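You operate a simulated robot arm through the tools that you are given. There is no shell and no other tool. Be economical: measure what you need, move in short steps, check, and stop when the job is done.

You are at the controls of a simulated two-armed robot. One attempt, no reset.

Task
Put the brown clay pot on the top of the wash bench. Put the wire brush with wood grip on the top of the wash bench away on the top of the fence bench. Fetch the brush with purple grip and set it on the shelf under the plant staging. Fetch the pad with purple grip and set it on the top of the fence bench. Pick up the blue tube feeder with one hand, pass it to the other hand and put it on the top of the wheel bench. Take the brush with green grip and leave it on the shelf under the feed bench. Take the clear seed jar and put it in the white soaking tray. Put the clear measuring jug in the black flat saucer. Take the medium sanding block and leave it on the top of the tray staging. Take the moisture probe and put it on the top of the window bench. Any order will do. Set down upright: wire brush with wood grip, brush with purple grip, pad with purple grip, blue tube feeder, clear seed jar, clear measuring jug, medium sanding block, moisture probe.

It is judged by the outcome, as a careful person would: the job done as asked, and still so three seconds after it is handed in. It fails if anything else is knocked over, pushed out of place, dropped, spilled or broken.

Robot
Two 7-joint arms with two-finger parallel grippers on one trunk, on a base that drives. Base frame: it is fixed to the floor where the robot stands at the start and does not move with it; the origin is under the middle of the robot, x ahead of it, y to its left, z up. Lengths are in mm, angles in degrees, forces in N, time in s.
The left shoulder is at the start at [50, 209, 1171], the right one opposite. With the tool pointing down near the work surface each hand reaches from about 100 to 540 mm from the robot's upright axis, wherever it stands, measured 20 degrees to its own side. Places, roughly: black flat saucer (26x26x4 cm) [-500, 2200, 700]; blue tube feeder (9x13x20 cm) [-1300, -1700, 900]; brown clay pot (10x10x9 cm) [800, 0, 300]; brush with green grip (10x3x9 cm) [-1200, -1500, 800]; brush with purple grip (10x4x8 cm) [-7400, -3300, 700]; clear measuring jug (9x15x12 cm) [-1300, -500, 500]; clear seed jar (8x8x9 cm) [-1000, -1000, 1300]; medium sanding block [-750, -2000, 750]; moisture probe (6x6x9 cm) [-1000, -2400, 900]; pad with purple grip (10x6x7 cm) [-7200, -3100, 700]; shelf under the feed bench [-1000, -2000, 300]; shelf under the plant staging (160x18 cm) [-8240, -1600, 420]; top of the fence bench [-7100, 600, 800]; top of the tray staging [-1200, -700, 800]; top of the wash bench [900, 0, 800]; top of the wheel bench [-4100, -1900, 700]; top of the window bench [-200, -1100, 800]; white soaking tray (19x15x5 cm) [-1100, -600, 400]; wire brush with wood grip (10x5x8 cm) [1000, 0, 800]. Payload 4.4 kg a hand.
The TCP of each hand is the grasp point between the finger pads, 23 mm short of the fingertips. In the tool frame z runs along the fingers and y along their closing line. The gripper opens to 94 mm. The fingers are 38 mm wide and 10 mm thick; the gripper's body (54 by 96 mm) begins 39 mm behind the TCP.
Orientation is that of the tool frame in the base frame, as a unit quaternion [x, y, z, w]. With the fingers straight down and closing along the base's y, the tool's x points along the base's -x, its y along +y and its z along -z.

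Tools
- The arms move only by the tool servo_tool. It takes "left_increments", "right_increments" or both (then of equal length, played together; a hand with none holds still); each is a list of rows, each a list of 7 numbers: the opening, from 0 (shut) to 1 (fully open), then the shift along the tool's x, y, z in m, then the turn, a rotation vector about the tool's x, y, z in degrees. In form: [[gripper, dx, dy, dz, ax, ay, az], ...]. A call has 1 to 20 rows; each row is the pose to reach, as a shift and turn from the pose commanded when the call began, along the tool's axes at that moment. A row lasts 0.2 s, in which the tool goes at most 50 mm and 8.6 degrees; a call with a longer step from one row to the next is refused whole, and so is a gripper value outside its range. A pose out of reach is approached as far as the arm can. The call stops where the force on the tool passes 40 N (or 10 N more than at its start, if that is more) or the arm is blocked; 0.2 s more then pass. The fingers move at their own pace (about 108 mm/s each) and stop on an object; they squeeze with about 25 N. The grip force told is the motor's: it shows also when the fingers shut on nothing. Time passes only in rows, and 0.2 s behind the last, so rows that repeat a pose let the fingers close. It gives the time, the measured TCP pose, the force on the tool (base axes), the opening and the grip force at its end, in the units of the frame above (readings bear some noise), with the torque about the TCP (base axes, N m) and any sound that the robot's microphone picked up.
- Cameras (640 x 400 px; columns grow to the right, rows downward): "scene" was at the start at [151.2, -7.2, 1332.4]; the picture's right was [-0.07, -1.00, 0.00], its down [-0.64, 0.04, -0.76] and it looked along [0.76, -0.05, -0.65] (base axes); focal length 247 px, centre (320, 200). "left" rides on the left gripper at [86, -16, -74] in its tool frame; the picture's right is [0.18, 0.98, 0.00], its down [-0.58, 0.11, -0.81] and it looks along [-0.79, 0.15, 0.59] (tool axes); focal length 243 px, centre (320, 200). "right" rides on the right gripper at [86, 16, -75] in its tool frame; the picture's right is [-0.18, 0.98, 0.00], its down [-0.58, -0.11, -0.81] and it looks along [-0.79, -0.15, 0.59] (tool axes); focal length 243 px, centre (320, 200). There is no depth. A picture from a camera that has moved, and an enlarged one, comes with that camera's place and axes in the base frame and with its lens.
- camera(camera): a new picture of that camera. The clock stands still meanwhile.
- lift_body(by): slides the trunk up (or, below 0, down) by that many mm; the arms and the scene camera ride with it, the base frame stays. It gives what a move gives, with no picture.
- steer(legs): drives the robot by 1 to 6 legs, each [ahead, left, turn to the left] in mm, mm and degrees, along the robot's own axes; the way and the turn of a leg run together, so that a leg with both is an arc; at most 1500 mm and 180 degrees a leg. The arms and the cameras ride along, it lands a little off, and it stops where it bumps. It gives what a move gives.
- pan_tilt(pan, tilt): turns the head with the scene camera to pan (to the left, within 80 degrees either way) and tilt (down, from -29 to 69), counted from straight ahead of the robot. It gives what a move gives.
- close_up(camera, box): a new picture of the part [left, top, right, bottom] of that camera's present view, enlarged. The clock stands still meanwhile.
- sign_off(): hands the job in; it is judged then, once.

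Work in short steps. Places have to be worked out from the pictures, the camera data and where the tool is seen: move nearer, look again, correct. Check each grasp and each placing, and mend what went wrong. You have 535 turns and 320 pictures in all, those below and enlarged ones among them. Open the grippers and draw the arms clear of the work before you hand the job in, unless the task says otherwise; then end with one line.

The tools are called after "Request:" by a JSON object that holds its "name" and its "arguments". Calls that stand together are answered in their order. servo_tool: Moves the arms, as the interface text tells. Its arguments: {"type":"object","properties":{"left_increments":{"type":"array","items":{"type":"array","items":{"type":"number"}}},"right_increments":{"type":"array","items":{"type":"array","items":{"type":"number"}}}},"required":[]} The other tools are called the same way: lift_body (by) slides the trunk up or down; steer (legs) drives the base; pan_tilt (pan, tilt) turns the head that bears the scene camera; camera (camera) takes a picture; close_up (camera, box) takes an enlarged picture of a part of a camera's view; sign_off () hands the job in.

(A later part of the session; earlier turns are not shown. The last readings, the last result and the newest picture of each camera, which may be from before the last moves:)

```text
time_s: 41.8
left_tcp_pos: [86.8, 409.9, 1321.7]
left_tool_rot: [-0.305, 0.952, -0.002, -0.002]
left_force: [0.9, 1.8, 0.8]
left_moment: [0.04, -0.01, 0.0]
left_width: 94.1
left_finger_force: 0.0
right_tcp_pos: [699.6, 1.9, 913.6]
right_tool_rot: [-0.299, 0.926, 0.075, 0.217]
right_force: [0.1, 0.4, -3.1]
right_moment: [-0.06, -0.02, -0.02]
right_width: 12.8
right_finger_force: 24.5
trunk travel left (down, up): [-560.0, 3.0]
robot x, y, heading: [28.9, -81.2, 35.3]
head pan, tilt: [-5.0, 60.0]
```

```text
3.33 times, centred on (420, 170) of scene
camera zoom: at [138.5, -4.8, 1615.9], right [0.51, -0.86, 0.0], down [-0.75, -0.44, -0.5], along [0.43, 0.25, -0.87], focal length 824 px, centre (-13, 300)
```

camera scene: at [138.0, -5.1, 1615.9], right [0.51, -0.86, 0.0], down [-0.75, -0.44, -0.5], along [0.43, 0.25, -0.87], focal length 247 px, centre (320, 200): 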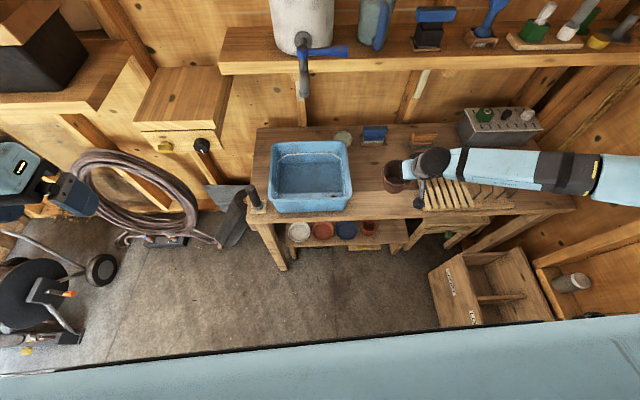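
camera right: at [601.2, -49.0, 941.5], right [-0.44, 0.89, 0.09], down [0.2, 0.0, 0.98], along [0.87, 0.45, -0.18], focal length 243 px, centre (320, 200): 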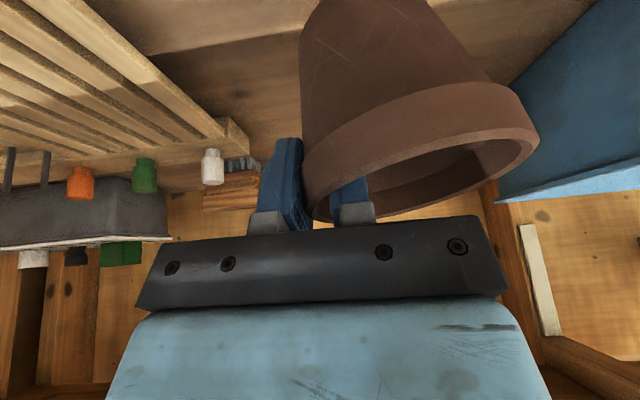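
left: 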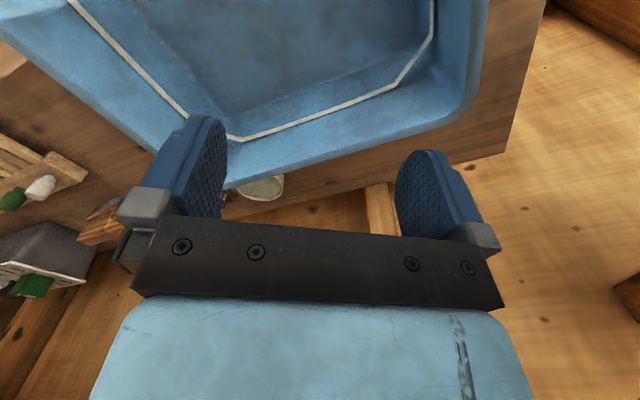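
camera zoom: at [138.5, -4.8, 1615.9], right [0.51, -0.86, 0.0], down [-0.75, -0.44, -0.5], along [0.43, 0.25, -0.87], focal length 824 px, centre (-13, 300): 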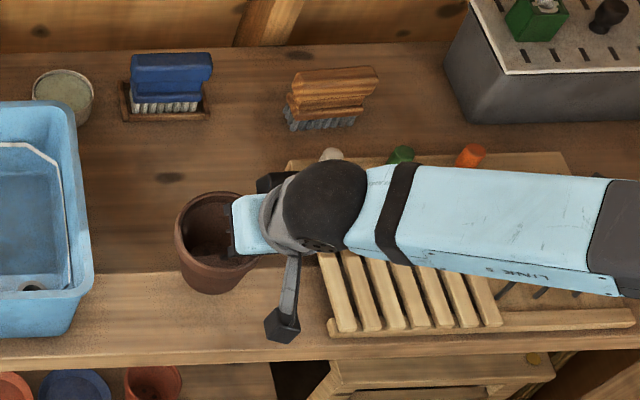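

The pot hangs about 16° low on its left. I roll the hand about the forward axis to level it.

Request:
{"name": "servo_tool", "arguments": {"right_increments": [[0, 0, 0, 0, -7, 0, 3.2], [0, 0, 0, 0, -14, 0, 6.5]]}}

Request:
{"name": "camera", "arguments": {"camera": "right"}}

```text
time_s: 42.4
left_tcp_pos: [86.0, 408.9, 1320.0]
left_tool_rot: [-0.304, 0.953, -0.001, -0.001]
left_force: [-0.5, 0.6, 0.2]
left_moment: [0.03, -0.01, -0.01]
left_width: 94.0
left_finger_force: 0.0
right_tcp_pos: [697.7, 2.8, 913.3]
right_tool_rot: [-0.271, 0.925, 0.201, 0.175]
right_force: [-0.1, 0.0, -2.9]
right_moment: [-0.11, -0.06, -0.01]
right_width: 12.8
right_finger_force: 25.1
trunk travel left (down, up): [-560.0, 3.0]
robot x, y, heading: [26.6, -74.6, 35.6]
head pan, tilt: [-5.0, 60.0]
```

```text
289 pictures are left
camera right: at [605.1, -56.1, 944.4], right [-0.41, 0.84, 0.35], down [0.35, -0.21, 0.91], along [0.84, 0.5, -0.21], focal length 243 px, centre (320, 200)
```

right: 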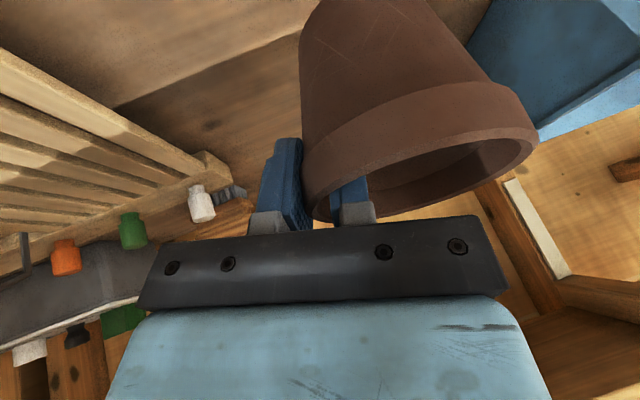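

Level now. I lower in small steps until contact.

Request:
{"name": "servo_tool", "arguments": {"right_increments": [[0, 0.0095, -0.0061, 0.0189, 0, 0, 0], [0, 0.0121, -0.0078, 0.024, 0, 0, 0], [0, 0.0147, -0.0094, 0.0292, 0, 0, 0]]}}

Request:
{"name": "close_up", "arguments": {"camera": "scene", "box": [340, 110, 500, 230]}}

```text
time_s: 43.2
left_tcp_pos: [86.2, 410.5, 1321.1]
left_tool_rot: [-0.306, 0.952, -0.002, -0.002]
left_force: [-0.4, 0.4, 0.5]
left_moment: [-0.03, 0.03, 0.0]
left_width: 93.9
left_finger_force: 0.0
right_tcp_pos: [697.4, 1.5, 879.4]
right_tool_rot: [-0.272, 0.925, 0.2, 0.175]
right_force: [0.0, -0.1, -3.5]
right_moment: [-0.12, -0.08, 0.02]
right_width: 12.9
right_finger_force: 24.4
trunk travel left (down, up): [-560.0, 3.0]
robot x, y, heading: [24.7, -78.2, 35.6]
head pan, tilt: [-5.0, 60.0]
```

```text
3.33 times, centred on (420, 170) of scene
camera zoom: at [137.8, -4.8, 1615.9], right [0.51, -0.86, 0.0], down [-0.75, -0.44, -0.5], along [0.43, 0.25, -0.87], focal length 824 px, centre (-13, 300)
```

zoom: 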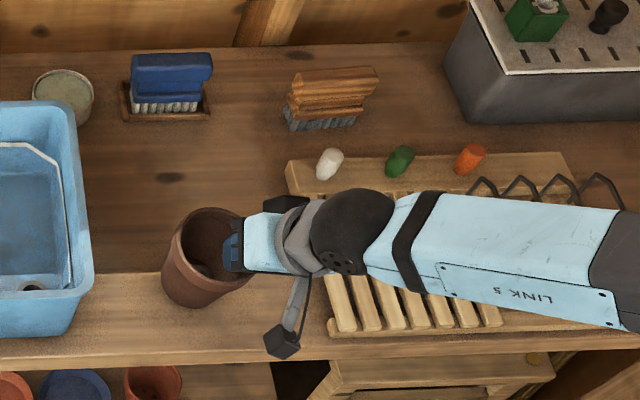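

The pot is near vertical; no contact yet at 879. I continue down in 4 mm steps.

Request:
{"name": "servo_tool", "arguments": {"right_increments": [[0, 0.0017, -0.0011, 0.0034, 0, 0, 0], [0, 0.0034, -0.0022, 0.0068, 0, 0, 0], [0, 0.0051, -0.0033, 0.0102, 0, 0, 0], [0, 0.0068, -0.0044, 0.0136, 0, 0, 0]]}}

Request:
{"name": "camera", "arguments": {"camera": "right"}}

```text
time_s: 44.2
left_tcp_pos: [82.6, 408.1, 1320.9]
left_tool_rot: [-0.305, 0.952, -0.002, 0.0]
left_force: [-0.2, 0.6, -0.5]
left_moment: [0.01, 0.02, 0.0]
left_width: 94.2
left_finger_force: 0.0
right_tcp_pos: [699.4, 5.3, 872.4]
right_tool_rot: [-0.269, 0.924, 0.204, 0.179]
right_force: [-7.8, -7.9, 27.4]
right_moment: [-0.39, 1.12, 0.25]
right_width: 13.4
right_finger_force: 25.1
trunk travel left (down, up): [-560.0, 3.0]
robot x, y, heading: [29.0, -79.0, 35.7]
head pan, tilt: [-5.0, 60.0]
stopped in row 4 (right hand): the force on the tool passed its limit at 41 N (the readings are from after the stop); the commanded pose is now the measured one
```

```text
287 pictures are left
camera right: at [605.6, -54.4, 901.7], right [-0.41, 0.84, 0.36], down [0.34, -0.22, 0.91], along [0.84, 0.5, -0.2], focal length 243 px, centre (320, 200)
```

right: 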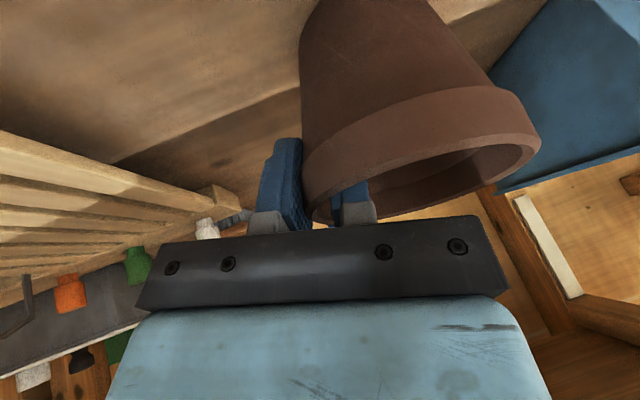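

Contact at z=872 fits the pot bottom on the bench. I release.

Request:
{"name": "servo_tool", "arguments": {"right_increments": [[0.15, 0, 0, 0, 0, 0, 0], [0.3, 0, 0, 0, 0, 0, 0], [0.4, 0, 0, 0, 0, 0, 0]]}}

Request:
{"name": "camera", "arguments": {"camera": "right"}}

```text
time_s: 45.0
left_tcp_pos: [86.4, 410.2, 1320.7]
left_tool_rot: [-0.305, 0.952, -0.002, -0.003]
left_force: [-0.5, 0.3, -0.2]
left_moment: [0.01, -0.02, 0.0]
left_width: 94.1
left_finger_force: 0.0
right_tcp_pos: [699.6, 4.4, 867.0]
right_tool_rot: [-0.269, 0.925, 0.202, 0.178]
right_force: [0.6, 1.4, -0.2]
right_moment: [-0.03, 0.06, 0.0]
right_width: 37.6
right_finger_force: 0.1
trunk travel left (down, up): [-560.0, 3.0]
robot x, y, heading: [25.9, -78.8, 35.6]
head pan, tilt: [-5.0, 60.0]
```

```text
286 pictures are left
camera right: at [606.8, -54.5, 898.3], right [-0.41, 0.84, 0.35], down [0.35, -0.21, 0.91], along [0.84, 0.5, -0.2], focal length 243 px, centre (320, 200)
```

right: 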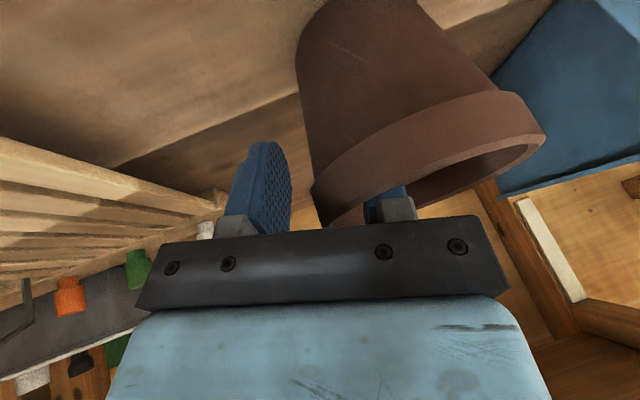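

Pot stands free and level. I withdraw along the finger axis.

Request:
{"name": "servo_tool", "arguments": {"right_increments": [[0.4, 0, 0, -0.03, 0, 0, 0], [0.4, 0, 0, -0.07, 0, 0, 0], [0.4, 0, 0, -0.11, 0, 0, 0], [0.4, 0, 0, -0.15, 0, 0, 0]]}}

Request:
{"name": "camera", "arguments": {"camera": "scene"}}

```text
time_s: 46.0
left_tcp_pos: [85.6, 409.0, 1319.7]
left_tool_rot: [-0.305, 0.952, -0.001, -0.001]
left_force: [0.2, -0.3, -0.3]
left_moment: [0.01, -0.03, 0.0]
left_width: 93.9
left_finger_force: 0.0
right_tcp_pos: [666.7, -68.4, 999.4]
right_tool_rot: [-0.27, 0.924, 0.202, 0.178]
right_force: [0.2, -0.4, 0.3]
right_moment: [0.03, -0.03, 0.01]
right_width: 37.5
right_finger_force: 0.1
trunk travel left (down, up): [-560.0, 3.0]
robot x, y, heading: [26.0, -76.9, 35.6]
head pan, tilt: [-5.0, 60.0]
```

```text
285 pictures are left
camera scene: at [136.0, -6.6, 1616.1], right [0.51, -0.86, 0.0], down [-0.74, -0.44, -0.5], along [0.43, 0.26, -0.87], focal length 247 px, centre (320, 200)
```

scene: 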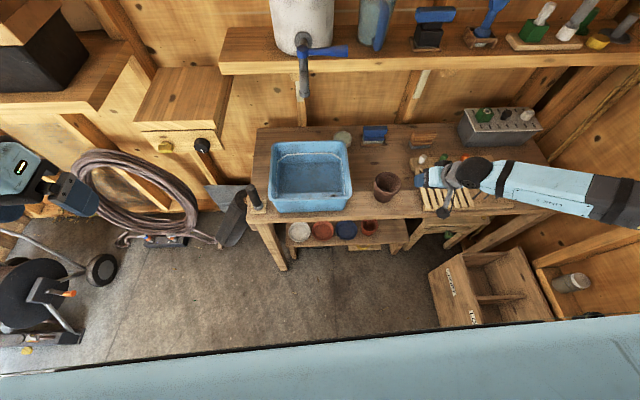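

The pot is done. Next the wood-grip wire brush near [985, 0, 850]: I raise and straighten the right hand, then lower the trunk to bench working height.

Request:
{"name": "servo_tool", "arguments": {"right_increments": [[1, -0.018, 0.011, -0.034, 2.8, 5, -1.3], [1, -0.036, 0.022, -0.069, 5.6, 10, -2.6], [1, -0.053, 0.033, -0.103, 8.4, 15, -3.9], [1, -0.07, 0.044, -0.138, 11.2, 20, -5.2], [1, -0.087, 0.055, -0.172, 14, 25, -6.5]]}}

Request:
{"name": "lift_body", "arguments": {"by": -230}}

```text
time_s: 47.2
left_tcp_pos: [86.1, 410.5, 1319.6]
left_tool_rot: [-0.306, 0.952, -0.002, -0.001]
left_force: [-1.1, 0.0, -0.8]
left_moment: [0.03, 0.01, 0.01]
left_width: 94.0
left_finger_force: 0.1
right_tcp_pos: [664.7, -67.5, 1196.1]
right_tool_rot: [-0.334, 0.942, 0.015, 0.016]
right_force: [0.3, 0.1, -0.2]
right_moment: [0.02, -0.01, 0.01]
right_width: 93.9
right_finger_force: 0.1
trunk travel left (down, up): [-560.0, 3.0]
robot x, y, heading: [24.1, -77.5, 35.6]
head pan, tilt: [-5.0, 60.0]
```

```text
time_s: 49.6
left_tcp_pos: [86.8, 409.8, 1090.8]
left_tool_rot: [-0.306, 0.952, -0.001, -0.002]
left_force: [-0.2, -0.3, 0.6]
left_moment: [-0.01, -0.02, -0.01]
left_width: 94.1
left_finger_force: 0.1
right_tcp_pos: [665.2, -68.9, 965.3]
right_tool_rot: [-0.335, 0.942, 0.016, 0.017]
right_force: [-0.5, 0.6, -1.2]
right_moment: [-0.01, -0.03, -0.01]
right_width: 94.0
right_finger_force: 0.0
trunk travel left (down, up): [-330.0, 233.0]
robot x, y, heading: [25.8, -75.9, 35.7]
head pan, tilt: [-5.0, 60.0]
```

I square up to the bench (turn right 6°), raise the hand 50 mm, and drive ahead 180 to be within reach.

Request:
{"name": "servo_tool", "arguments": {"right_increments": [[1, 0, 0, -0.05, 0, 0, 0]]}}

Request:
{"name": "steer", "arguments": {"legs": [[0, 0, -6], [180, 0, 0]]}}

Request:
{"name": "camera", "arguments": {"camera": "right"}}

Request:
{"name": "pan_tilt", "arguments": {"pan": -10, "tilt": 40}}

Request:
{"name": "camera", "arguments": {"camera": "scene"}}

```text
time_s: 50.0
left_tcp_pos: [85.0, 410.2, 1090.8]
left_tool_rot: [-0.305, 0.952, -0.002, -0.002]
left_force: [-0.2, -0.5, 0.1]
left_moment: [-0.01, 0.01, -0.03]
left_width: 94.1
left_finger_force: 0.1
right_tcp_pos: [663.6, -69.8, 1015.5]
right_tool_rot: [-0.335, 0.942, 0.016, 0.017]
right_force: [0.3, -0.9, 0.4]
right_moment: [0.01, -0.01, 0.0]
right_width: 94.2
right_finger_force: 0.0
trunk travel left (down, up): [-330.0, 233.0]
robot x, y, heading: [26.4, -77.7, 35.6]
head pan, tilt: [-5.0, 60.0]
```

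```text
time_s: 52.0
left_tcp_pos: [288.6, 487.4, 1090.7]
left_tool_rot: [-0.255, 0.967, -0.002, -0.002]
left_force: [-0.6, 0.1, -0.1]
left_moment: [-0.01, 0.01, -0.01]
left_width: 94.0
left_finger_force: 0.0
right_tcp_pos: [815.0, -49.0, 1014.5]
right_tool_rot: [-0.285, 0.958, 0.015, 0.016]
right_force: [-0.2, -0.4, -0.5]
right_moment: [0.01, 0.02, -0.02]
right_width: 94.1
right_finger_force: 0.0
trunk travel left (down, up): [-330.0, 233.0]
robot x, y, heading: [179.1, 7.6, 29.5]
head pan, tilt: [-5.0, 60.0]
```

```text
284 pictures are left
camera right: at [731.4, -87.1, 1085.3], right [-0.38, 0.92, 0.03], down [0.53, 0.2, 0.83], along [0.76, 0.33, -0.56], focal length 243 px, centre (320, 200)
```

right: 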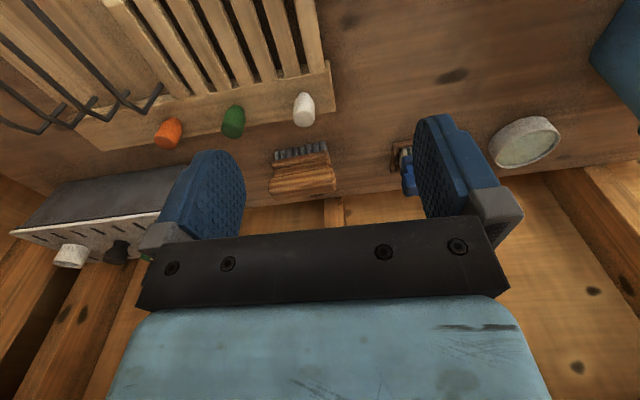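

```text
time_s: 52.9
left_tcp_pos: [287.3, 487.2, 1090.6]
left_tool_rot: [-0.255, 0.967, -0.001, -0.001]
left_force: [-0.2, -0.5, 0.0]
left_moment: [0.02, 0.0, 0.01]
left_width: 93.8
left_finger_force: 0.1
right_tcp_pos: [812.9, -52.0, 1015.0]
right_tool_rot: [-0.285, 0.958, 0.015, 0.018]
right_force: [-0.3, 0.3, -0.3]
right_moment: [-0.02, 0.01, 0.03]
right_width: 93.9
right_finger_force: 0.0
trunk travel left (down, up): [-330.0, 233.0]
robot x, y, heading: [175.7, 10.5, 29.8]
head pan, tilt: [-10.0, 40.0]
```

```text
283 pictures are left
camera scene: at [315.5, 69.7, 1412.6], right [0.34, -0.94, 0.0], down [-0.61, -0.22, -0.77], along [0.72, 0.26, -0.64], focal length 247 px, centre (320, 200)
```

scene: 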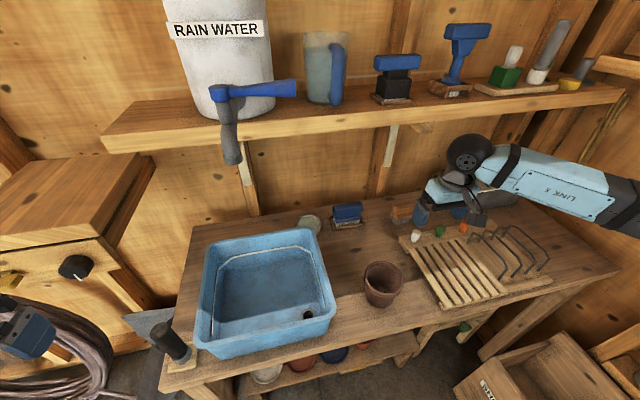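

The brush (≈[990, 0, 850]) lies parallel to the bench, so the fingers must close fore-aft. I yaw the hand 90° so the camera comes round to the left side.

Request:
{"name": "servo_tool", "arguments": {"right_increments": [[1, 0, 0, 0, 0, 0, 8], [1, 0, 0, 0, 0, 0, 16], [1, 0, 0, 0, 0, 0, 24], [1, 0, 0, 0, 0, 0, 32], [1, 0, 0, 0, 0, 0, 40], [1, 0, 0, 0, 0, 0, 48], [1, 0, 0, 0, 0, 0, 56], [1, 0, 0, 0, 0, 0, 64], [1, 0, 0, 0, 0, 0, 72], [1, 0, 0, 0, 0, 0, 80], [1, 0, 0, 0, 0, 0, 86]]}}

Request:
{"name": "steer", "arguments": {"legs": [[0, -100, 0], [50, 0, 0]]}}

Request:
{"name": "camera", "arguments": {"camera": "right"}}

Request:
{"name": "camera", "arguments": {"camera": "scene"}}

```text
time_s: 55.3
left_tcp_pos: [288.0, 487.1, 1091.3]
left_tool_rot: [-0.254, 0.967, -0.002, -0.001]
left_force: [-0.5, -0.7, -0.2]
left_moment: [0.0, 0.0, 0.0]
left_width: 94.0
left_finger_force: 0.2
right_tcp_pos: [813.3, -51.2, 1014.8]
right_tool_rot: [0.445, 0.895, 0.022, 0.002]
right_force: [0.2, 0.2, 0.8]
right_moment: [0.0, 0.02, 0.02]
right_width: 93.9
right_finger_force: 0.0
trunk travel left (down, up): [-330.0, 233.0]
robot x, y, heading: [180.8, 10.9, 29.5]
head pan, tilt: [-10.0, 40.0]
```

```text
time_s: 57.4
left_tcp_pos: [380.9, 423.8, 1091.1]
left_tool_rot: [-0.255, 0.967, 0.0, -0.003]
left_force: [0.7, -1.1, -0.4]
left_moment: [-0.02, 0.02, 0.01]
left_width: 94.3
left_finger_force: 0.0
right_tcp_pos: [905.8, -113.7, 1014.8]
right_tool_rot: [0.444, 0.896, 0.023, 0.002]
right_force: [0.6, -0.6, -0.5]
right_moment: [-0.03, -0.01, -0.02]
right_width: 94.0
right_finger_force: 0.0
trunk travel left (down, up): [-330.0, 233.0]
robot x, y, heading: [274.8, -55.3, 29.7]
head pan, tilt: [-10.0, 40.0]
```

```text
282 pictures are left
camera right: at [866.6, -38.1, 1090.3], right [0.89, 0.45, 0.04], down [0.25, -0.56, 0.79], along [0.38, -0.7, -0.61], focal length 243 px, centre (320, 200)
```

right: 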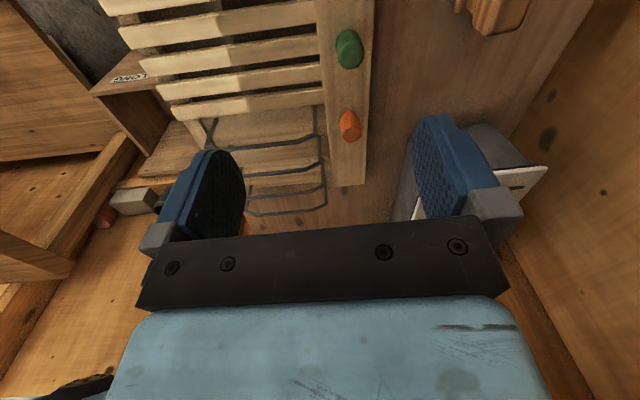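

```text
281 pictures are left
camera scene: at [410.2, 6.4, 1412.5], right [0.34, -0.94, 0.0], down [-0.61, -0.22, -0.77], along [0.72, 0.26, -0.64], focal length 247 px, centre (320, 200)
```

scene: 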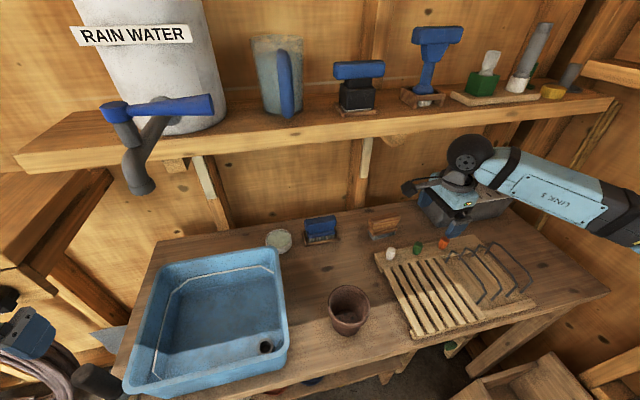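

Reached without a bump. Enlarged views to fix the brush position and orientation.

Request:
{"name": "close_up", "arguments": {"camera": "scene", "box": [340, 190, 440, 260]}}

```text
5.71 times, centred on (390, 225) of scene
camera zoom: at [410.2, 6.4, 1412.5], right [0.34, -0.94, 0.0], down [-0.61, -0.22, -0.77], along [0.72, 0.26, -0.64], focal length 1412 px, centre (-80, 57)
```

zoom: 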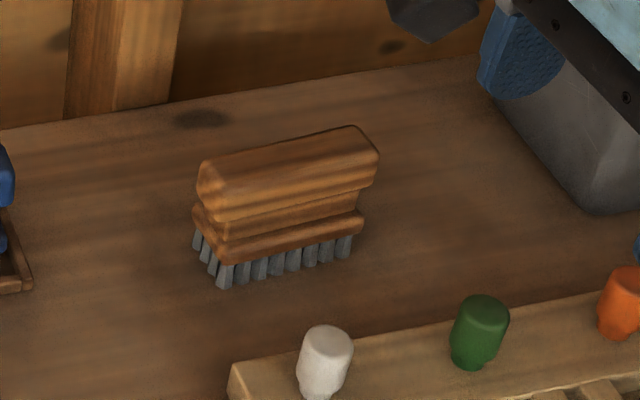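

The brush axis matches the bench direction; centre ≈[1000, 6], top ≈875. I move the hand above it, trimming yaw and tilt.

Request:
{"name": "servo_tool", "arguments": {"right_increments": [[1, 0.01, 0.04, 0, 1, 0, 2], [1, 0.02, 0.08, 0, 2, 0, 4], [1, 0.03, 0.12, 0, 2.5, 0, 5], [1, 0.0385, 0.147, 0, 2.5, 0, 5], [1, 0.0385, 0.147, 0.04, 2.5, 0, 5]]}}

Request:
{"name": "camera", "arguments": {"camera": "right"}}

Request:
{"name": "camera", "arguments": {"camera": "scene"}}

```text
time_s: 58.8
left_tcp_pos: [334.3, 378.7, 1102.5]
left_tool_rot: [-0.239, 0.971, 0.002, 0.014]
left_force: [-0.2, 0.7, -1.1]
left_moment: [-0.02, -0.04, -0.03]
left_width: 93.7
left_finger_force: 0.1
right_tcp_pos: [945.8, -59.1, 1017.1]
right_tool_rot: [0.496, 0.868, 0.032, 0.006]
right_force: [0.5, -0.3, -0.4]
right_moment: [-0.01, 0.01, 0.03]
right_width: 93.8
right_finger_force: 0.0
trunk travel left (down, up): [-330.0, 233.0]
robot x, y, heading: [233.5, -81.0, 27.6]
head pan, tilt: [-10.0, 40.0]
stopped in row 5 (right hand): the arm was blocked; the commanded pose is now the measured one
```

```text
279 pictures are left
camera right: at [913.9, 20.3, 1093.7], right [0.94, 0.34, 0.06], down [0.17, -0.6, 0.79], along [0.3, -0.73, -0.62], focal length 243 px, centre (320, 200)
```

right: 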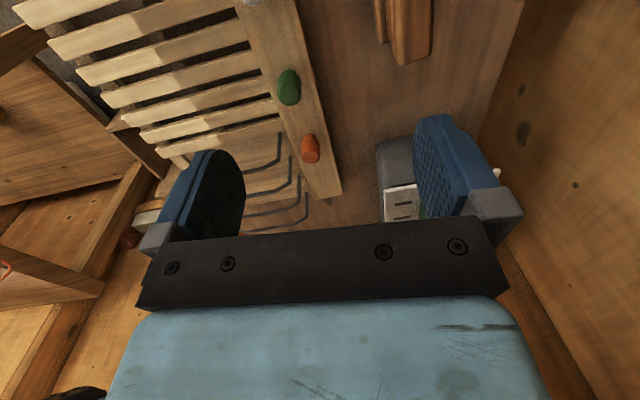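

```text
278 pictures are left
camera scene: at [339.6, -43.4, 1418.1], right [0.31, -0.95, -0.01], down [-0.59, -0.18, -0.79], along [0.75, 0.24, -0.62], focal length 247 px, centre (320, 200)
```

scene: 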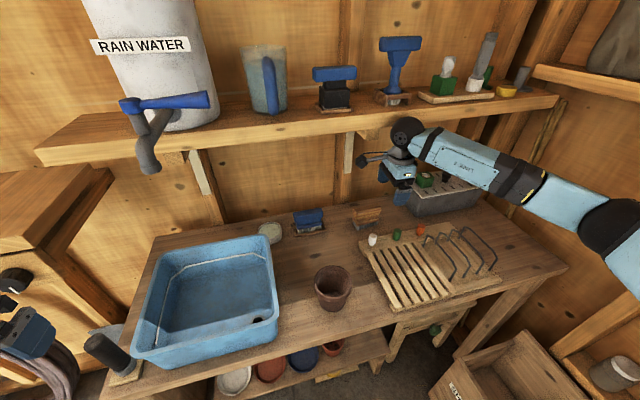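

The wrist bumped the wall shelf from below-front (robot was pushed back a bit; shelf items look undisturbed). I back off 40 mm and go lower so the wrist passes under the shelf.

Request:
{"name": "servo_tool", "arguments": {"right_increments": [[1, 0, -0.04, 0, 0, 0, 0], [1, 0, -0.04, 0.045, 0, 0, 0], [1, 0, -0.04, 0.09, 0, 0, 0]]}}

Request:
{"name": "close_up", "arguments": {"camera": "scene", "box": [320, 90, 560, 240]}}

```text
time_s: 59.6
left_tcp_pos: [355.5, 398.1, 1088.7]
left_tool_rot: [-0.246, 0.969, -0.002, -0.004]
left_force: [-0.7, 0.1, -1.0]
left_moment: [-0.06, 0.05, -0.02]
left_width: 94.0
left_finger_force: 0.0
right_tcp_pos: [939.4, -49.5, 896.8]
right_tool_rot: [0.492, 0.871, 0.011, -0.006]
right_force: [0.2, 0.1, -1.2]
right_moment: [-0.01, 0.05, -0.01]
right_width: 94.1
right_finger_force: 0.0
trunk travel left (down, up): [-330.0, 233.0]
robot x, y, heading: [232.2, -80.4, 28.4]
head pan, tilt: [-10.0, 40.0]
```

```text
2.67 times, centred on (440, 165) of scene
camera zoom: at [377.3, -20.2, 1411.9], right [0.32, -0.95, 0.0], down [-0.61, -0.21, -0.76], along [0.72, 0.24, -0.65], focal length 659 px, centre (0, 293)
```

zoom: 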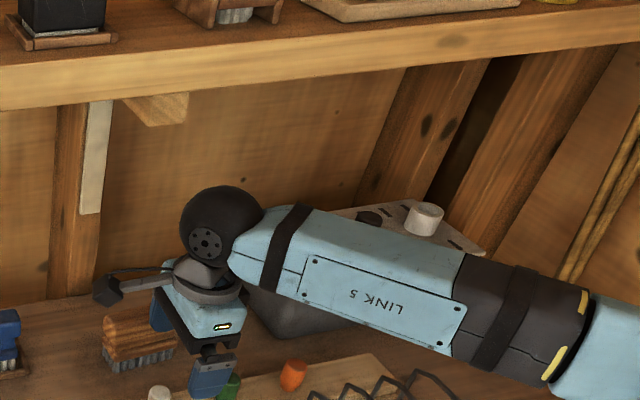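

Now under shelf height. I raise 20 mm so the fingertips clear the brush top, then move over it.

Request:
{"name": "servo_tool", "arguments": {"right_increments": [[1, 0, 0, -0.022, 0, 0, 0], [1, 0.008, 0.04, -0.022, 0, 0, 0], [1, 0.0156, 0.08, -0.022, 0, 0, 0]]}}

Request:
{"name": "camera", "arguments": {"camera": "right"}}

Request:
{"name": "close_up", "arguments": {"camera": "scene", "box": [320, 150, 480, 250]}}

```text
time_s: 60.4
left_tcp_pos: [353.0, 396.0, 1090.0]
left_tool_rot: [-0.246, 0.969, 0.0, -0.003]
left_force: [-0.6, -0.2, -0.2]
left_moment: [0.0, 0.0, -0.01]
left_width: 94.0
left_finger_force: 0.1
right_tcp_pos: [996.1, 3.7, 920.9]
right_tool_rot: [0.493, 0.87, 0.012, -0.004]
right_force: [1.3, -1.1, 0.1]
right_moment: [-0.02, 0.01, 0.03]
right_width: 94.0
right_finger_force: 0.2
trunk travel left (down, up): [-330.0, 233.0]
robot x, y, heading: [238.9, -82.7, 28.2]
head pan, tilt: [-10.0, 40.0]
```

```text
276 pictures are left
camera right: at [965.4, 84.1, 997.9], right [0.94, 0.35, 0.01], down [0.2, -0.58, 0.79], along [0.28, -0.74, -0.61], focal length 243 px, centre (320, 200)
```

right: 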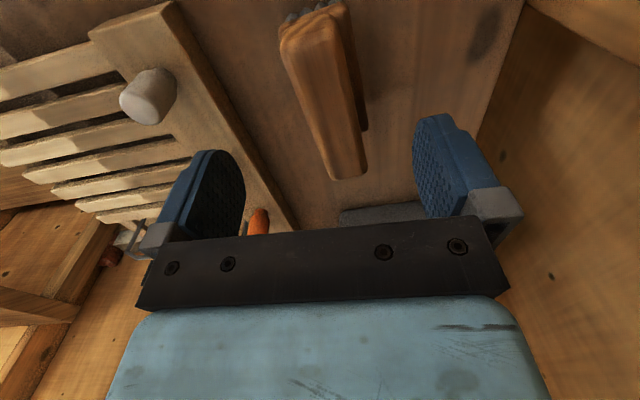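

```text
4.00 times, centred on (400, 200) of scene
camera zoom: at [373.2, -21.7, 1412.6], right [0.32, -0.95, 0.0], down [-0.61, -0.2, -0.77], along [0.73, 0.24, -0.64], focal length 988 px, centre (0, 200)
```

zoom: 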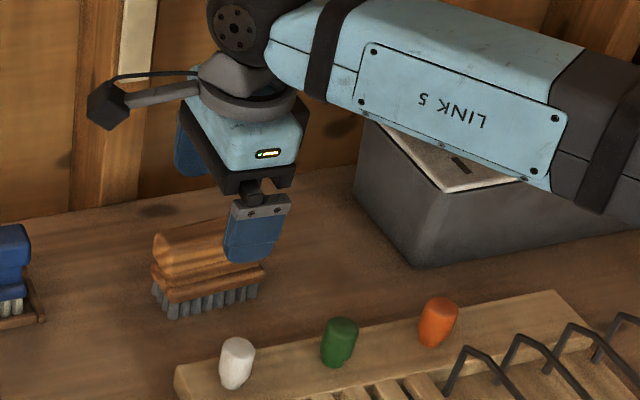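

The TCP is over the brush to within about 6 mm and well aligned. I adjust and descend to grip height (z≈865).

Request:
{"name": "servo_tool", "arguments": {"right_increments": [[1, 0.006, 0.001, 0.02, 0, 0, 0], [1, 0.006, 0.001, 0.04, 0, 0, 0], [1, 0.006, 0.001, 0.055, 0, 0, 0]]}}

Request:
{"name": "camera", "arguments": {"camera": "right"}}

Request:
{"name": "close_up", "arguments": {"camera": "scene", "box": [320, 150, 480, 250]}}

```text
time_s: 61.2
left_tcp_pos: [353.6, 395.4, 1091.1]
left_tool_rot: [-0.245, 0.969, -0.001, -0.001]
left_force: [0.1, -0.2, -0.1]
left_moment: [-0.02, -0.01, 0.02]
left_width: 94.2
left_finger_force: 0.2
right_tcp_pos: [994.1, 7.9, 867.9]
right_tool_rot: [0.493, 0.87, 0.013, -0.004]
right_force: [-0.2, -0.1, 0.8]
right_moment: [0.02, -0.02, 0.04]
right_width: 93.9
right_finger_force: 0.1
trunk travel left (down, up): [-330.0, 233.0]
robot x, y, heading: [234.0, -83.4, 28.4]
head pan, tilt: [-10.0, 40.0]
```

```text
274 pictures are left
camera right: at [963.3, 88.8, 943.5], right [0.94, 0.35, 0.01], down [0.2, -0.58, 0.79], along [0.28, -0.74, -0.61], focal length 243 px, centre (320, 200)
```

right: 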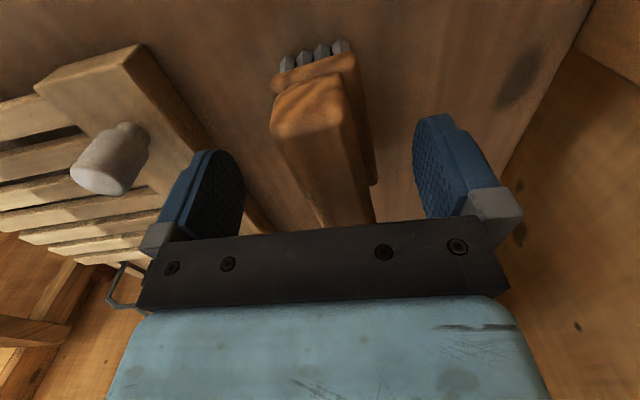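

```text
4.00 times, centred on (400, 200) of scene
camera zoom: at [373.3, -22.5, 1412.7], right [0.32, -0.95, 0.0], down [-0.61, -0.2, -0.77], along [0.73, 0.24, -0.64], focal length 988 px, centre (0, 200)
```

zoom: 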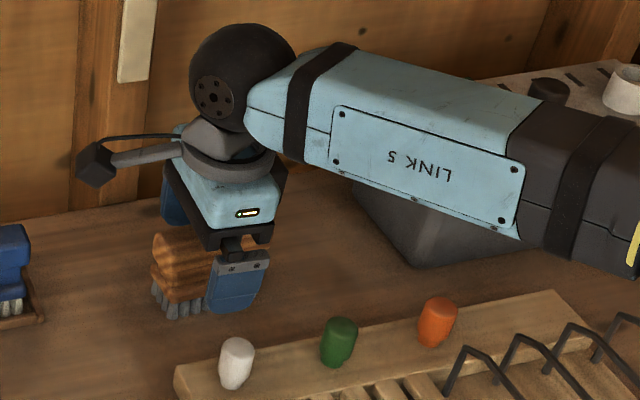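

The fingers straddle the grip, a bit right of centre. I shift 15 mm left and close.

Request:
{"name": "servo_tool", "arguments": {"right_increments": [[1, 0.015, 0, 0.004, 0, 0, 0], [0.3, 0.015, 0, 0.004, 0, 0, 0], [0, 0.015, 0, 0.004, 0, 0, 0], [0, 0.015, 0, 0.004, 0, 0, 0], [0, 0.015, 0, 0.004, 0, 0, 0]]}}

Request:
{"name": "camera", "arguments": {"camera": "right"}}

```text
time_s: 62.4
left_tcp_pos: [353.2, 395.1, 1091.7]
left_tool_rot: [-0.246, 0.969, -0.001, -0.002]
left_force: [-0.7, 0.1, -0.7]
left_moment: [0.03, -0.04, 0.0]
left_width: 93.9
left_finger_force: 0.0
right_tcp_pos: [985.9, 20.7, 864.9]
right_tool_rot: [0.492, 0.87, 0.013, -0.005]
right_force: [1.9, -1.1, 4.9]
right_moment: [-0.03, 0.01, -0.01]
right_width: 29.7
right_finger_force: 24.6
trunk travel left (down, up): [-330.0, 233.0]
robot x, y, heading: [236.9, -78.3, 28.4]
head pan, tilt: [-10.0, 40.0]
```

```text
272 pictures are left
camera right: at [955.2, 101.5, 941.1], right [0.94, 0.35, 0.01], down [0.2, -0.58, 0.79], along [0.28, -0.74, -0.61], focal length 243 px, centre (320, 200)
```

right: 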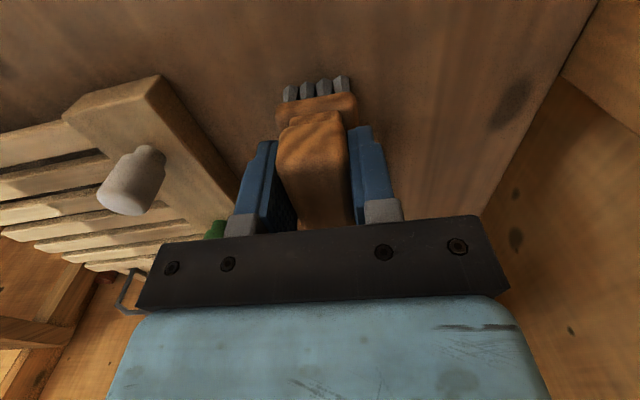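

Gripped at 30 mm. I lift 90 mm (still below the wall shelf) and back straight out.

Request:
{"name": "servo_tool", "arguments": {"right_increments": [[0, 0, 0, -0.03, 0, 0, 0], [0, 0, 0, -0.06, 0, 0, 0], [0, 0, 0, -0.09, 0, 0, 0]]}}

Request:
{"name": "steer", "arguments": {"legs": [[-350, 60, 0]]}}

Request:
{"name": "camera", "arguments": {"camera": "scene"}}

```text
time_s: 63.2
left_tcp_pos: [355.8, 395.3, 1086.4]
left_tool_rot: [-0.245, 0.969, -0.001, -0.004]
left_force: [-0.8, 0.6, 1.3]
left_moment: [0.04, 0.03, -0.01]
left_width: 94.1
left_finger_force: 0.0
right_tcp_pos: [981.9, 15.5, 936.0]
right_tool_rot: [0.489, 0.872, 0.001, -0.009]
right_force: [-0.2, 0.2, -1.1]
right_moment: [0.03, -0.01, 0.0]
right_width: 29.8
right_finger_force: 24.9
trunk travel left (down, up): [-330.0, 233.0]
robot x, y, heading: [235.5, -80.7, 28.4]
head pan, tilt: [-10.0, 40.0]
```

```text
time_s: 65.5
left_tcp_pos: [12.1, 278.7, 1090.9]
left_tool_rot: [-0.248, 0.969, -0.001, -0.001]
left_force: [-0.6, 0.1, -0.5]
left_moment: [0.01, -0.02, -0.02]
left_width: 93.7
left_finger_force: 0.0
right_tcp_pos: [644.9, -96.3, 954.5]
right_tool_rot: [0.49, 0.872, 0.013, -0.005]
right_force: [-0.8, 0.4, -1.0]
right_moment: [0.01, 0.04, 0.03]
right_width: 29.7
right_finger_force: 24.3
trunk travel left (down, up): [-330.0, 233.0]
robot x, y, heading: [-107.0, -196.1, 28.8]
head pan, tilt: [-10.0, 40.0]
```

```text
271 pictures are left
camera scene: at [34.2, -139.1, 1412.7], right [0.32, -0.95, 0.0], down [-0.61, -0.21, -0.77], along [0.73, 0.25, -0.64], focal length 247 px, centre (320, 200)
```

scene: 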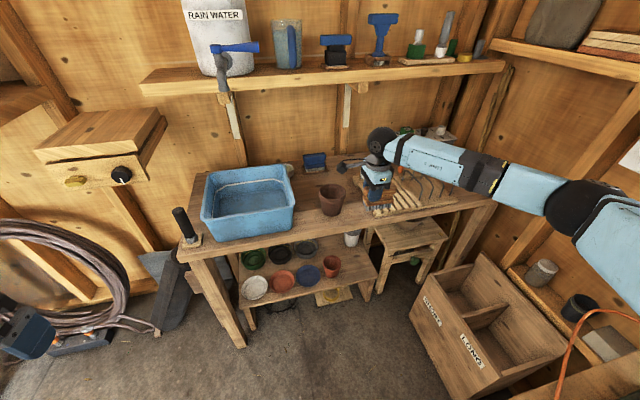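

Brush is out and held. I pull the right hand closer and take pictures left and right to learn the room for driving.

Request:
{"name": "servo_tool", "arguments": {"right_increments": [[0, 0, -0.05, -0.02, 0, 0, 0], [0, 0, -0.1, -0.04, 0, 0, 0], [0, 0, -0.15, -0.06, 0, 0, 0], [0, 0, -0.2, -0.08, 0, 0, 0]]}}

Request:
{"name": "steer", "arguments": {"legs": [[0, 0, 90]]}}

Request:
{"name": "pan_tilt", "arguments": {"pan": -50, "tilt": 15}}

Request:
{"name": "camera", "arguments": {"camera": "scene"}}

Request:
{"name": "pan_tilt", "arguments": {"pan": 30, "tilt": 15}}

Request:
{"name": "camera", "arguments": {"camera": "scene"}}

Request:
{"name": "pan_tilt", "arguments": {"pan": 80, "tilt": 15}}

Request:
{"name": "camera", "arguments": {"camera": "scene"}}

```text
refused: row 1 steps farther than a row can; nothing moved
```

```text
time_s: 69.6
left_tcp_pos: [-578.1, -69.0, 1091.3]
left_tool_rot: [0.854, -0.521, 0.002, 0.0]
left_force: [0.7, 0.3, 0.2]
left_moment: [-0.01, 0.03, 0.02]
left_width: 93.9
left_finger_force: 0.1
right_tcp_pos: [-187.8, 555.1, 955.6]
right_tool_rot: [-0.258, 0.966, 0.006, -0.012]
right_force: [-0.9, -0.2, 0.7]
right_moment: [0.04, 0.0, -0.01]
right_width: 0.0
right_finger_force: 25.1
trunk travel left (down, up): [-330.0, 233.0]
robot x, y, heading: [-106.5, -194.5, 117.2]
head pan, tilt: [-10.0, 40.0]
```

```text
time_s: 70.7
left_tcp_pos: [-578.7, -68.7, 1090.8]
left_tool_rot: [0.854, -0.52, 0.002, 0.0]
left_force: [-0.4, 0.0, -0.5]
left_moment: [-0.05, -0.01, -0.02]
left_width: 94.2
left_finger_force: 0.0
right_tcp_pos: [-187.6, 555.5, 954.8]
right_tool_rot: [-0.257, 0.966, 0.006, -0.013]
right_force: [0.0, 0.3, -0.6]
right_moment: [-0.01, -0.03, -0.01]
right_width: 0.0
right_finger_force: 25.0
trunk travel left (down, up): [-330.0, 233.0]
robot x, y, heading: [-101.8, -197.3, 117.5]
head pan, tilt: [-50.0, 15.0]
```

```text
270 pictures are left
camera scene: at [-100.6, -52.7, 1452.2], right [0.92, -0.38, 0.0], down [-0.1, -0.24, -0.97], along [0.37, 0.89, -0.26], focal length 247 px, centre (320, 200)
```

scene: 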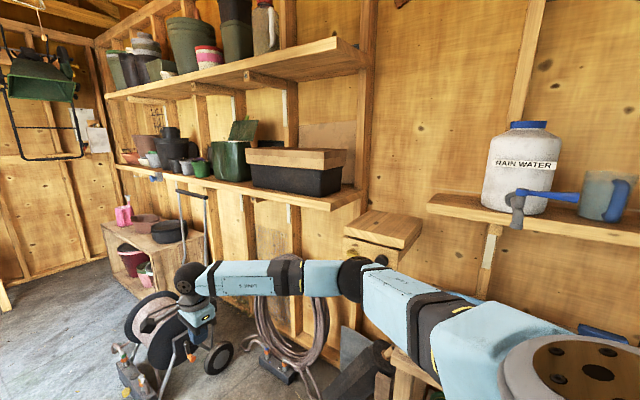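

```text
time_s: 72.2
left_tcp_pos: [-577.5, -68.3, 1090.6]
left_tool_rot: [0.854, -0.52, 0.001, 0.0]
left_force: [-0.2, -0.7, -0.5]
left_moment: [0.03, 0.0, 0.02]
left_width: 94.1
left_finger_force: 0.0
right_tcp_pos: [-187.9, 553.7, 955.2]
right_tool_rot: [-0.258, 0.966, 0.005, -0.012]
right_force: [-0.1, 0.0, -0.1]
right_moment: [0.01, 0.0, -0.04]
right_width: 0.1
right_finger_force: 25.2
trunk travel left (down, up): [-330.0, 233.0]
robot x, y, heading: [-107.2, -198.3, 117.4]
head pan, tilt: [30.0, 15.0]
```

```text
269 pictures are left
camera scene: at [-215.0, -88.6, 1452.2], right [0.54, 0.84, 0.0], down [0.22, -0.14, -0.97], along [-0.81, 0.52, -0.26], focal length 247 px, centre (320, 200)
```

scene: 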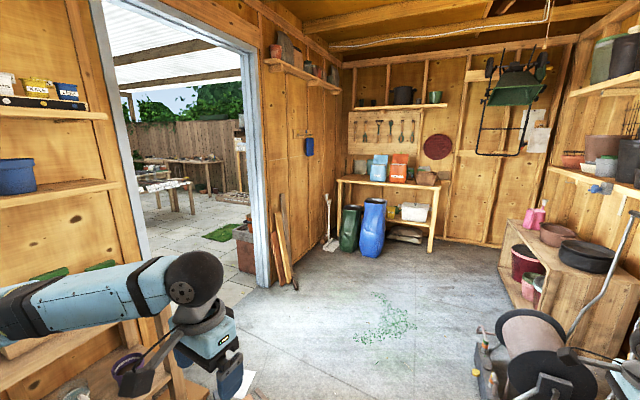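

```text
time_s: 73.4
left_tcp_pos: [-579.2, -68.6, 1092.1]
left_tool_rot: [0.854, -0.52, 0.002, 0.0]
left_force: [0.3, -0.1, -0.1]
left_moment: [0.04, 0.01, 0.0]
left_width: 93.9
left_finger_force: 0.1
right_tcp_pos: [-186.8, 554.4, 955.0]
right_tool_rot: [-0.258, 0.966, 0.006, -0.012]
right_force: [-1.0, 0.7, -0.9]
right_moment: [-0.01, 0.03, -0.02]
right_width: 0.1
right_finger_force: 24.7
trunk travel left (down, up): [-330.0, 233.0]
robot x, y, heading: [-103.0, -195.9, 117.4]
head pan, tilt: [80.0, 15.0]
```

```text
268 pictures are left
camera scene: at [-225.5, -166.8, 1452.2], right [-0.3, 0.95, 0.0], down [0.25, 0.08, -0.97], along [-0.92, -0.29, -0.26], focal length 247 px, centre (320, 200)
```

scene: 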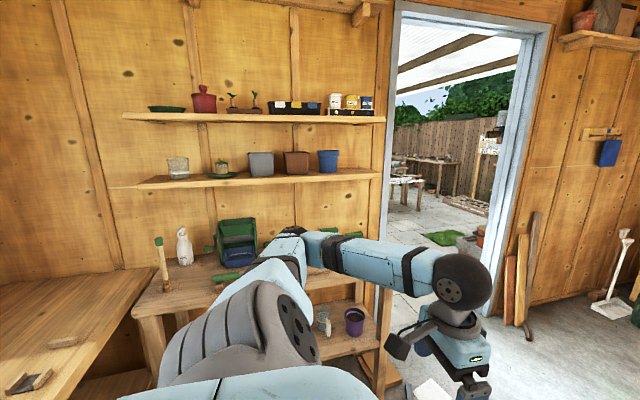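

The right hand has closed on nothing: the pull-in was refused and the brush must have been knocked from the hand by the tub during the turn. I look back at the bench to find it.

Request:
{"name": "pan_tilt", "arguments": {"pan": -80, "tilt": 45}}

Request:
{"name": "camera", "arguments": {"camera": "scene"}}

Request:
{"name": "pan_tilt", "arguments": {"pan": -30, "tilt": 55}}

Request:
{"name": "camera", "arguments": {"camera": "scene"}}

```text
time_s: 75.9
left_tcp_pos: [-578.0, -68.0, 1090.7]
left_tool_rot: [0.854, -0.52, 0.002, 0.0]
left_force: [0.3, 0.0, 0.3]
left_moment: [0.01, -0.03, 0.02]
left_width: 93.7
left_finger_force: 0.1
right_tcp_pos: [-187.1, 553.8, 954.6]
right_tool_rot: [-0.258, 0.966, 0.005, -0.012]
right_force: [0.5, -0.7, 0.3]
right_moment: [-0.03, 0.0, 0.01]
right_width: 0.0
right_finger_force: 25.5
trunk travel left (down, up): [-330.0, 233.0]
robot x, y, heading: [-102.7, -192.5, 117.3]
head pan, tilt: [-80.0, 45.0]
```

```text
267 pictures are left
camera scene: at [-71.8, -89.5, 1405.4], right [0.61, -0.79, 0.0], down [-0.56, -0.43, -0.71], along [0.56, 0.43, -0.71], focal length 247 px, centre (320, 200)
```

scene: 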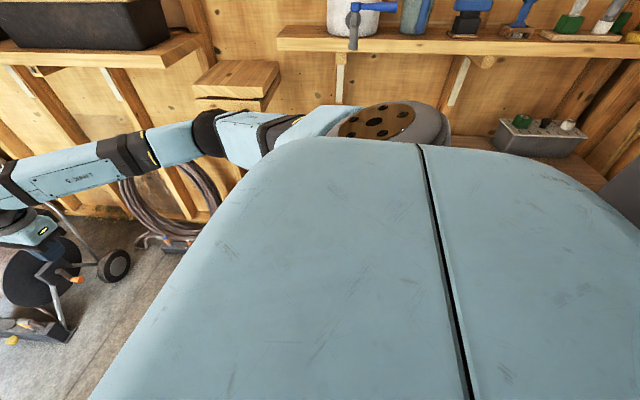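

```text
time_s: 77.1
left_tcp_pos: [-577.5, -69.9, 1091.9]
left_tool_rot: [0.854, -0.52, 0.001, 0.001]
left_force: [0.4, 0.0, 0.2]
left_moment: [-0.01, -0.01, 0.0]
left_width: 94.1
left_finger_force: 0.1
right_tcp_pos: [-187.7, 555.0, 955.4]
right_tool_rot: [-0.258, 0.966, 0.006, -0.012]
right_force: [0.6, 0.9, 0.2]
right_moment: [-0.02, -0.01, -0.02]
right_width: 0.0
right_finger_force: 25.1
trunk travel left (down, up): [-330.0, 233.0]
robot x, y, heading: [-102.7, -199.4, 117.2]
head pan, tilt: [-30.0, 55.0]
```

```text
266 pictures are left
camera scene: at [-133.1, -66.9, 1392.0], right [1.0, -0.05, 0.0], down [-0.04, -0.82, -0.57], along [0.03, 0.57, -0.82], focal length 247 px, centre (320, 200)
```

scene: 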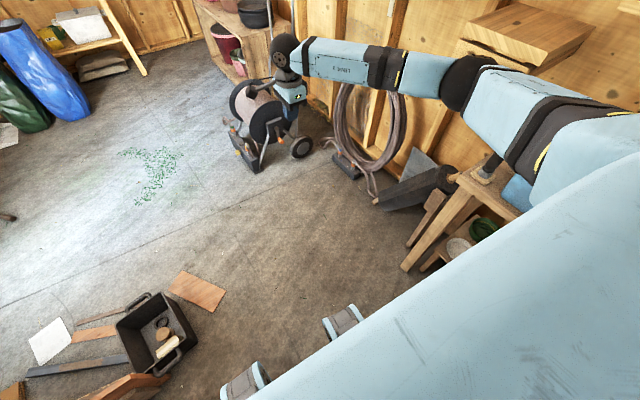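

The bench is hidden by the body. I pull in and raise the right hand properly, then turn back right to look at the bench.

Request:
{"name": "servo_tool", "arguments": {"right_increments": [[0.5, 0, -0.04, -0.02, 0, 0, 0], [0.5, 0, -0.08, -0.04, 0, 0, 0], [0.5, 0, -0.12, -0.06, 0, 0, 0], [0.5, 0, -0.16, -0.08, 0, 0, 0], [0.5, 0, -0.2, -0.1, 0, 0, 0], [0.5, 0, -0.23, -0.12, 0, 0, 0]]}}

Request:
{"name": "steer", "arguments": {"legs": [[0, 0, -50]]}}

Request:
{"name": "camera", "arguments": {"camera": "scene"}}

```text
time_s: 78.5
left_tcp_pos: [-576.6, -69.5, 1091.6]
left_tool_rot: [0.854, -0.52, 0.002, 0.001]
left_force: [0.0, -0.4, -0.3]
left_moment: [0.01, 0.0, 0.0]
left_width: 94.3
left_finger_force: 0.0
right_tcp_pos: [-66.2, 355.8, 1072.3]
right_tool_rot: [-0.258, 0.966, 0.006, -0.013]
right_force: [-0.5, -1.2, 0.6]
right_moment: [0.04, 0.0, -0.01]
right_width: 47.0
right_finger_force: 0.1
trunk travel left (down, up): [-330.0, 233.0]
robot x, y, heading: [-106.3, -197.1, 117.4]
head pan, tilt: [-30.0, 55.0]
```

```text
time_s: 81.1
left_tcp_pos: [-318.9, 244.2, 1091.2]
left_tool_rot: [-0.562, 0.827, -0.002, -0.001]
left_force: [-0.3, -0.6, -0.5]
left_moment: [0.0, 0.0, -0.02]
left_width: 94.0
left_finger_force: 0.0
right_tcp_pos: [337.3, 137.4, 1074.4]
right_tool_rot: [0.166, 0.986, 0.011, -0.009]
right_force: [0.2, 0.4, 0.4]
right_moment: [-0.01, -0.01, 0.01]
right_width: 47.2
right_finger_force: 0.1
trunk travel left (down, up): [-330.0, 233.0]
robot x, y, heading: [-104.9, -195.0, 68.3]
head pan, tilt: [-30.0, 55.0]
```

```text
265 pictures are left
camera scene: at [-24.1, -91.2, 1392.0], right [0.62, -0.78, 0.0], down [-0.64, -0.51, -0.57], along [0.45, 0.36, -0.82], focal length 247 px, centre (320, 200)
```

scene: 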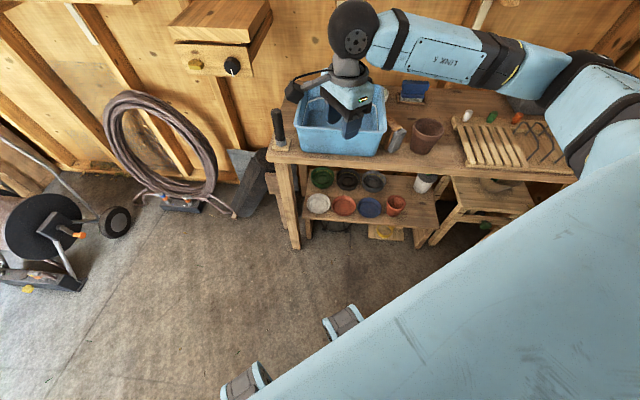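

The brush fell onto the bench between tub and pot; the pot still stands. I zoom in.

Request:
{"name": "close_up", "arguments": {"camera": "scene", "box": [280, 80, 480, 205]}}

```text
3.20 times, centred on (380, 142) of scene
camera zoom: at [-24.1, -91.2, 1392.0], right [0.62, -0.78, 0.0], down [-0.64, -0.51, -0.57], along [0.45, 0.36, -0.82], focal length 791 px, centre (128, 384)
```

zoom: 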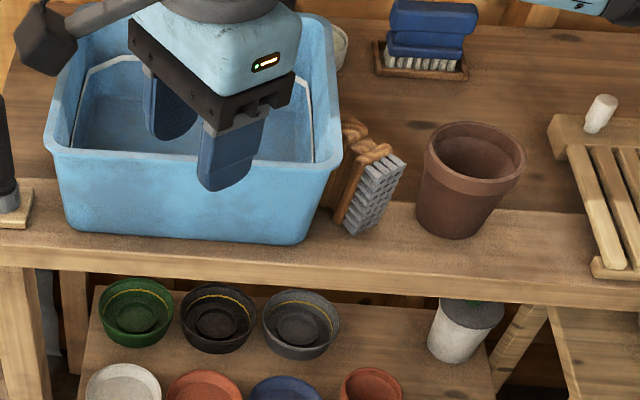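

The brush lies on its side between tub and pot. I turn to face the bench squarely for a better look with both cameras.

Request:
{"name": "steer", "arguments": {"legs": [[0, 0, -38.5], [0, 120, 0]]}}

Request:
{"name": "pan_tilt", "arguments": {"pan": 5, "tilt": 40}}

Request:
{"name": "close_up", "arguments": {"camera": "scene", "box": [220, 110, 420, 235]}}

```text
time_s: 84.6
left_tcp_pos: [-55.6, 385.4, 1090.2]
left_tool_rot: [-0.256, 0.967, -0.001, -0.002]
left_force: [0.3, 0.9, 0.0]
left_moment: [0.01, 0.01, 0.05]
left_width: 94.2
left_finger_force: 0.0
right_tcp_pos: [389.9, -108.6, 1073.2]
right_tool_rot: [0.482, 0.876, 0.013, -0.005]
right_force: [1.0, -0.6, -0.2]
right_moment: [0.02, 0.02, 0.02]
right_width: 46.9
right_finger_force: 0.1
trunk travel left (down, up): [-330.0, 233.0]
robot x, y, heading: [-166.0, -94.8, 29.6]
head pan, tilt: [-30.0, 55.0]
```

```text
time_s: 85.6
left_tcp_pos: [-55.8, 385.8, 1090.2]
left_tool_rot: [-0.257, 0.966, 0.0, -0.001]
left_force: [0.1, -0.4, 0.5]
left_moment: [0.01, -0.01, 0.01]
left_width: 94.1
left_finger_force: 0.1
right_tcp_pos: [391.2, -107.9, 1071.9]
right_tool_rot: [0.482, 0.876, 0.012, -0.005]
right_force: [0.1, 0.2, 0.0]
right_moment: [0.0, 0.01, -0.06]
right_width: 47.0
right_finger_force: 0.1
trunk travel left (down, up): [-330.0, 233.0]
robot x, y, heading: [-162.4, -91.3, 30.0]
head pan, tilt: [5.0, 40.0]
```

```text
3.20 times, centred on (320, 172) of scene
camera zoom: at [-36.4, -12.9, 1412.6], right [0.57, -0.82, 0.0], down [-0.53, -0.37, -0.77], along [0.63, 0.44, -0.64], focal length 791 px, centre (320, 288)
```

zoom: 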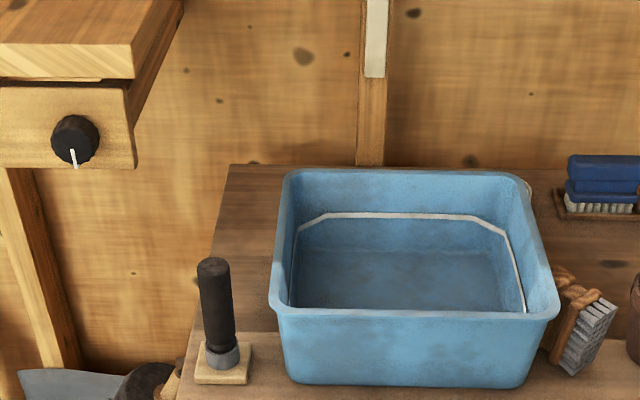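

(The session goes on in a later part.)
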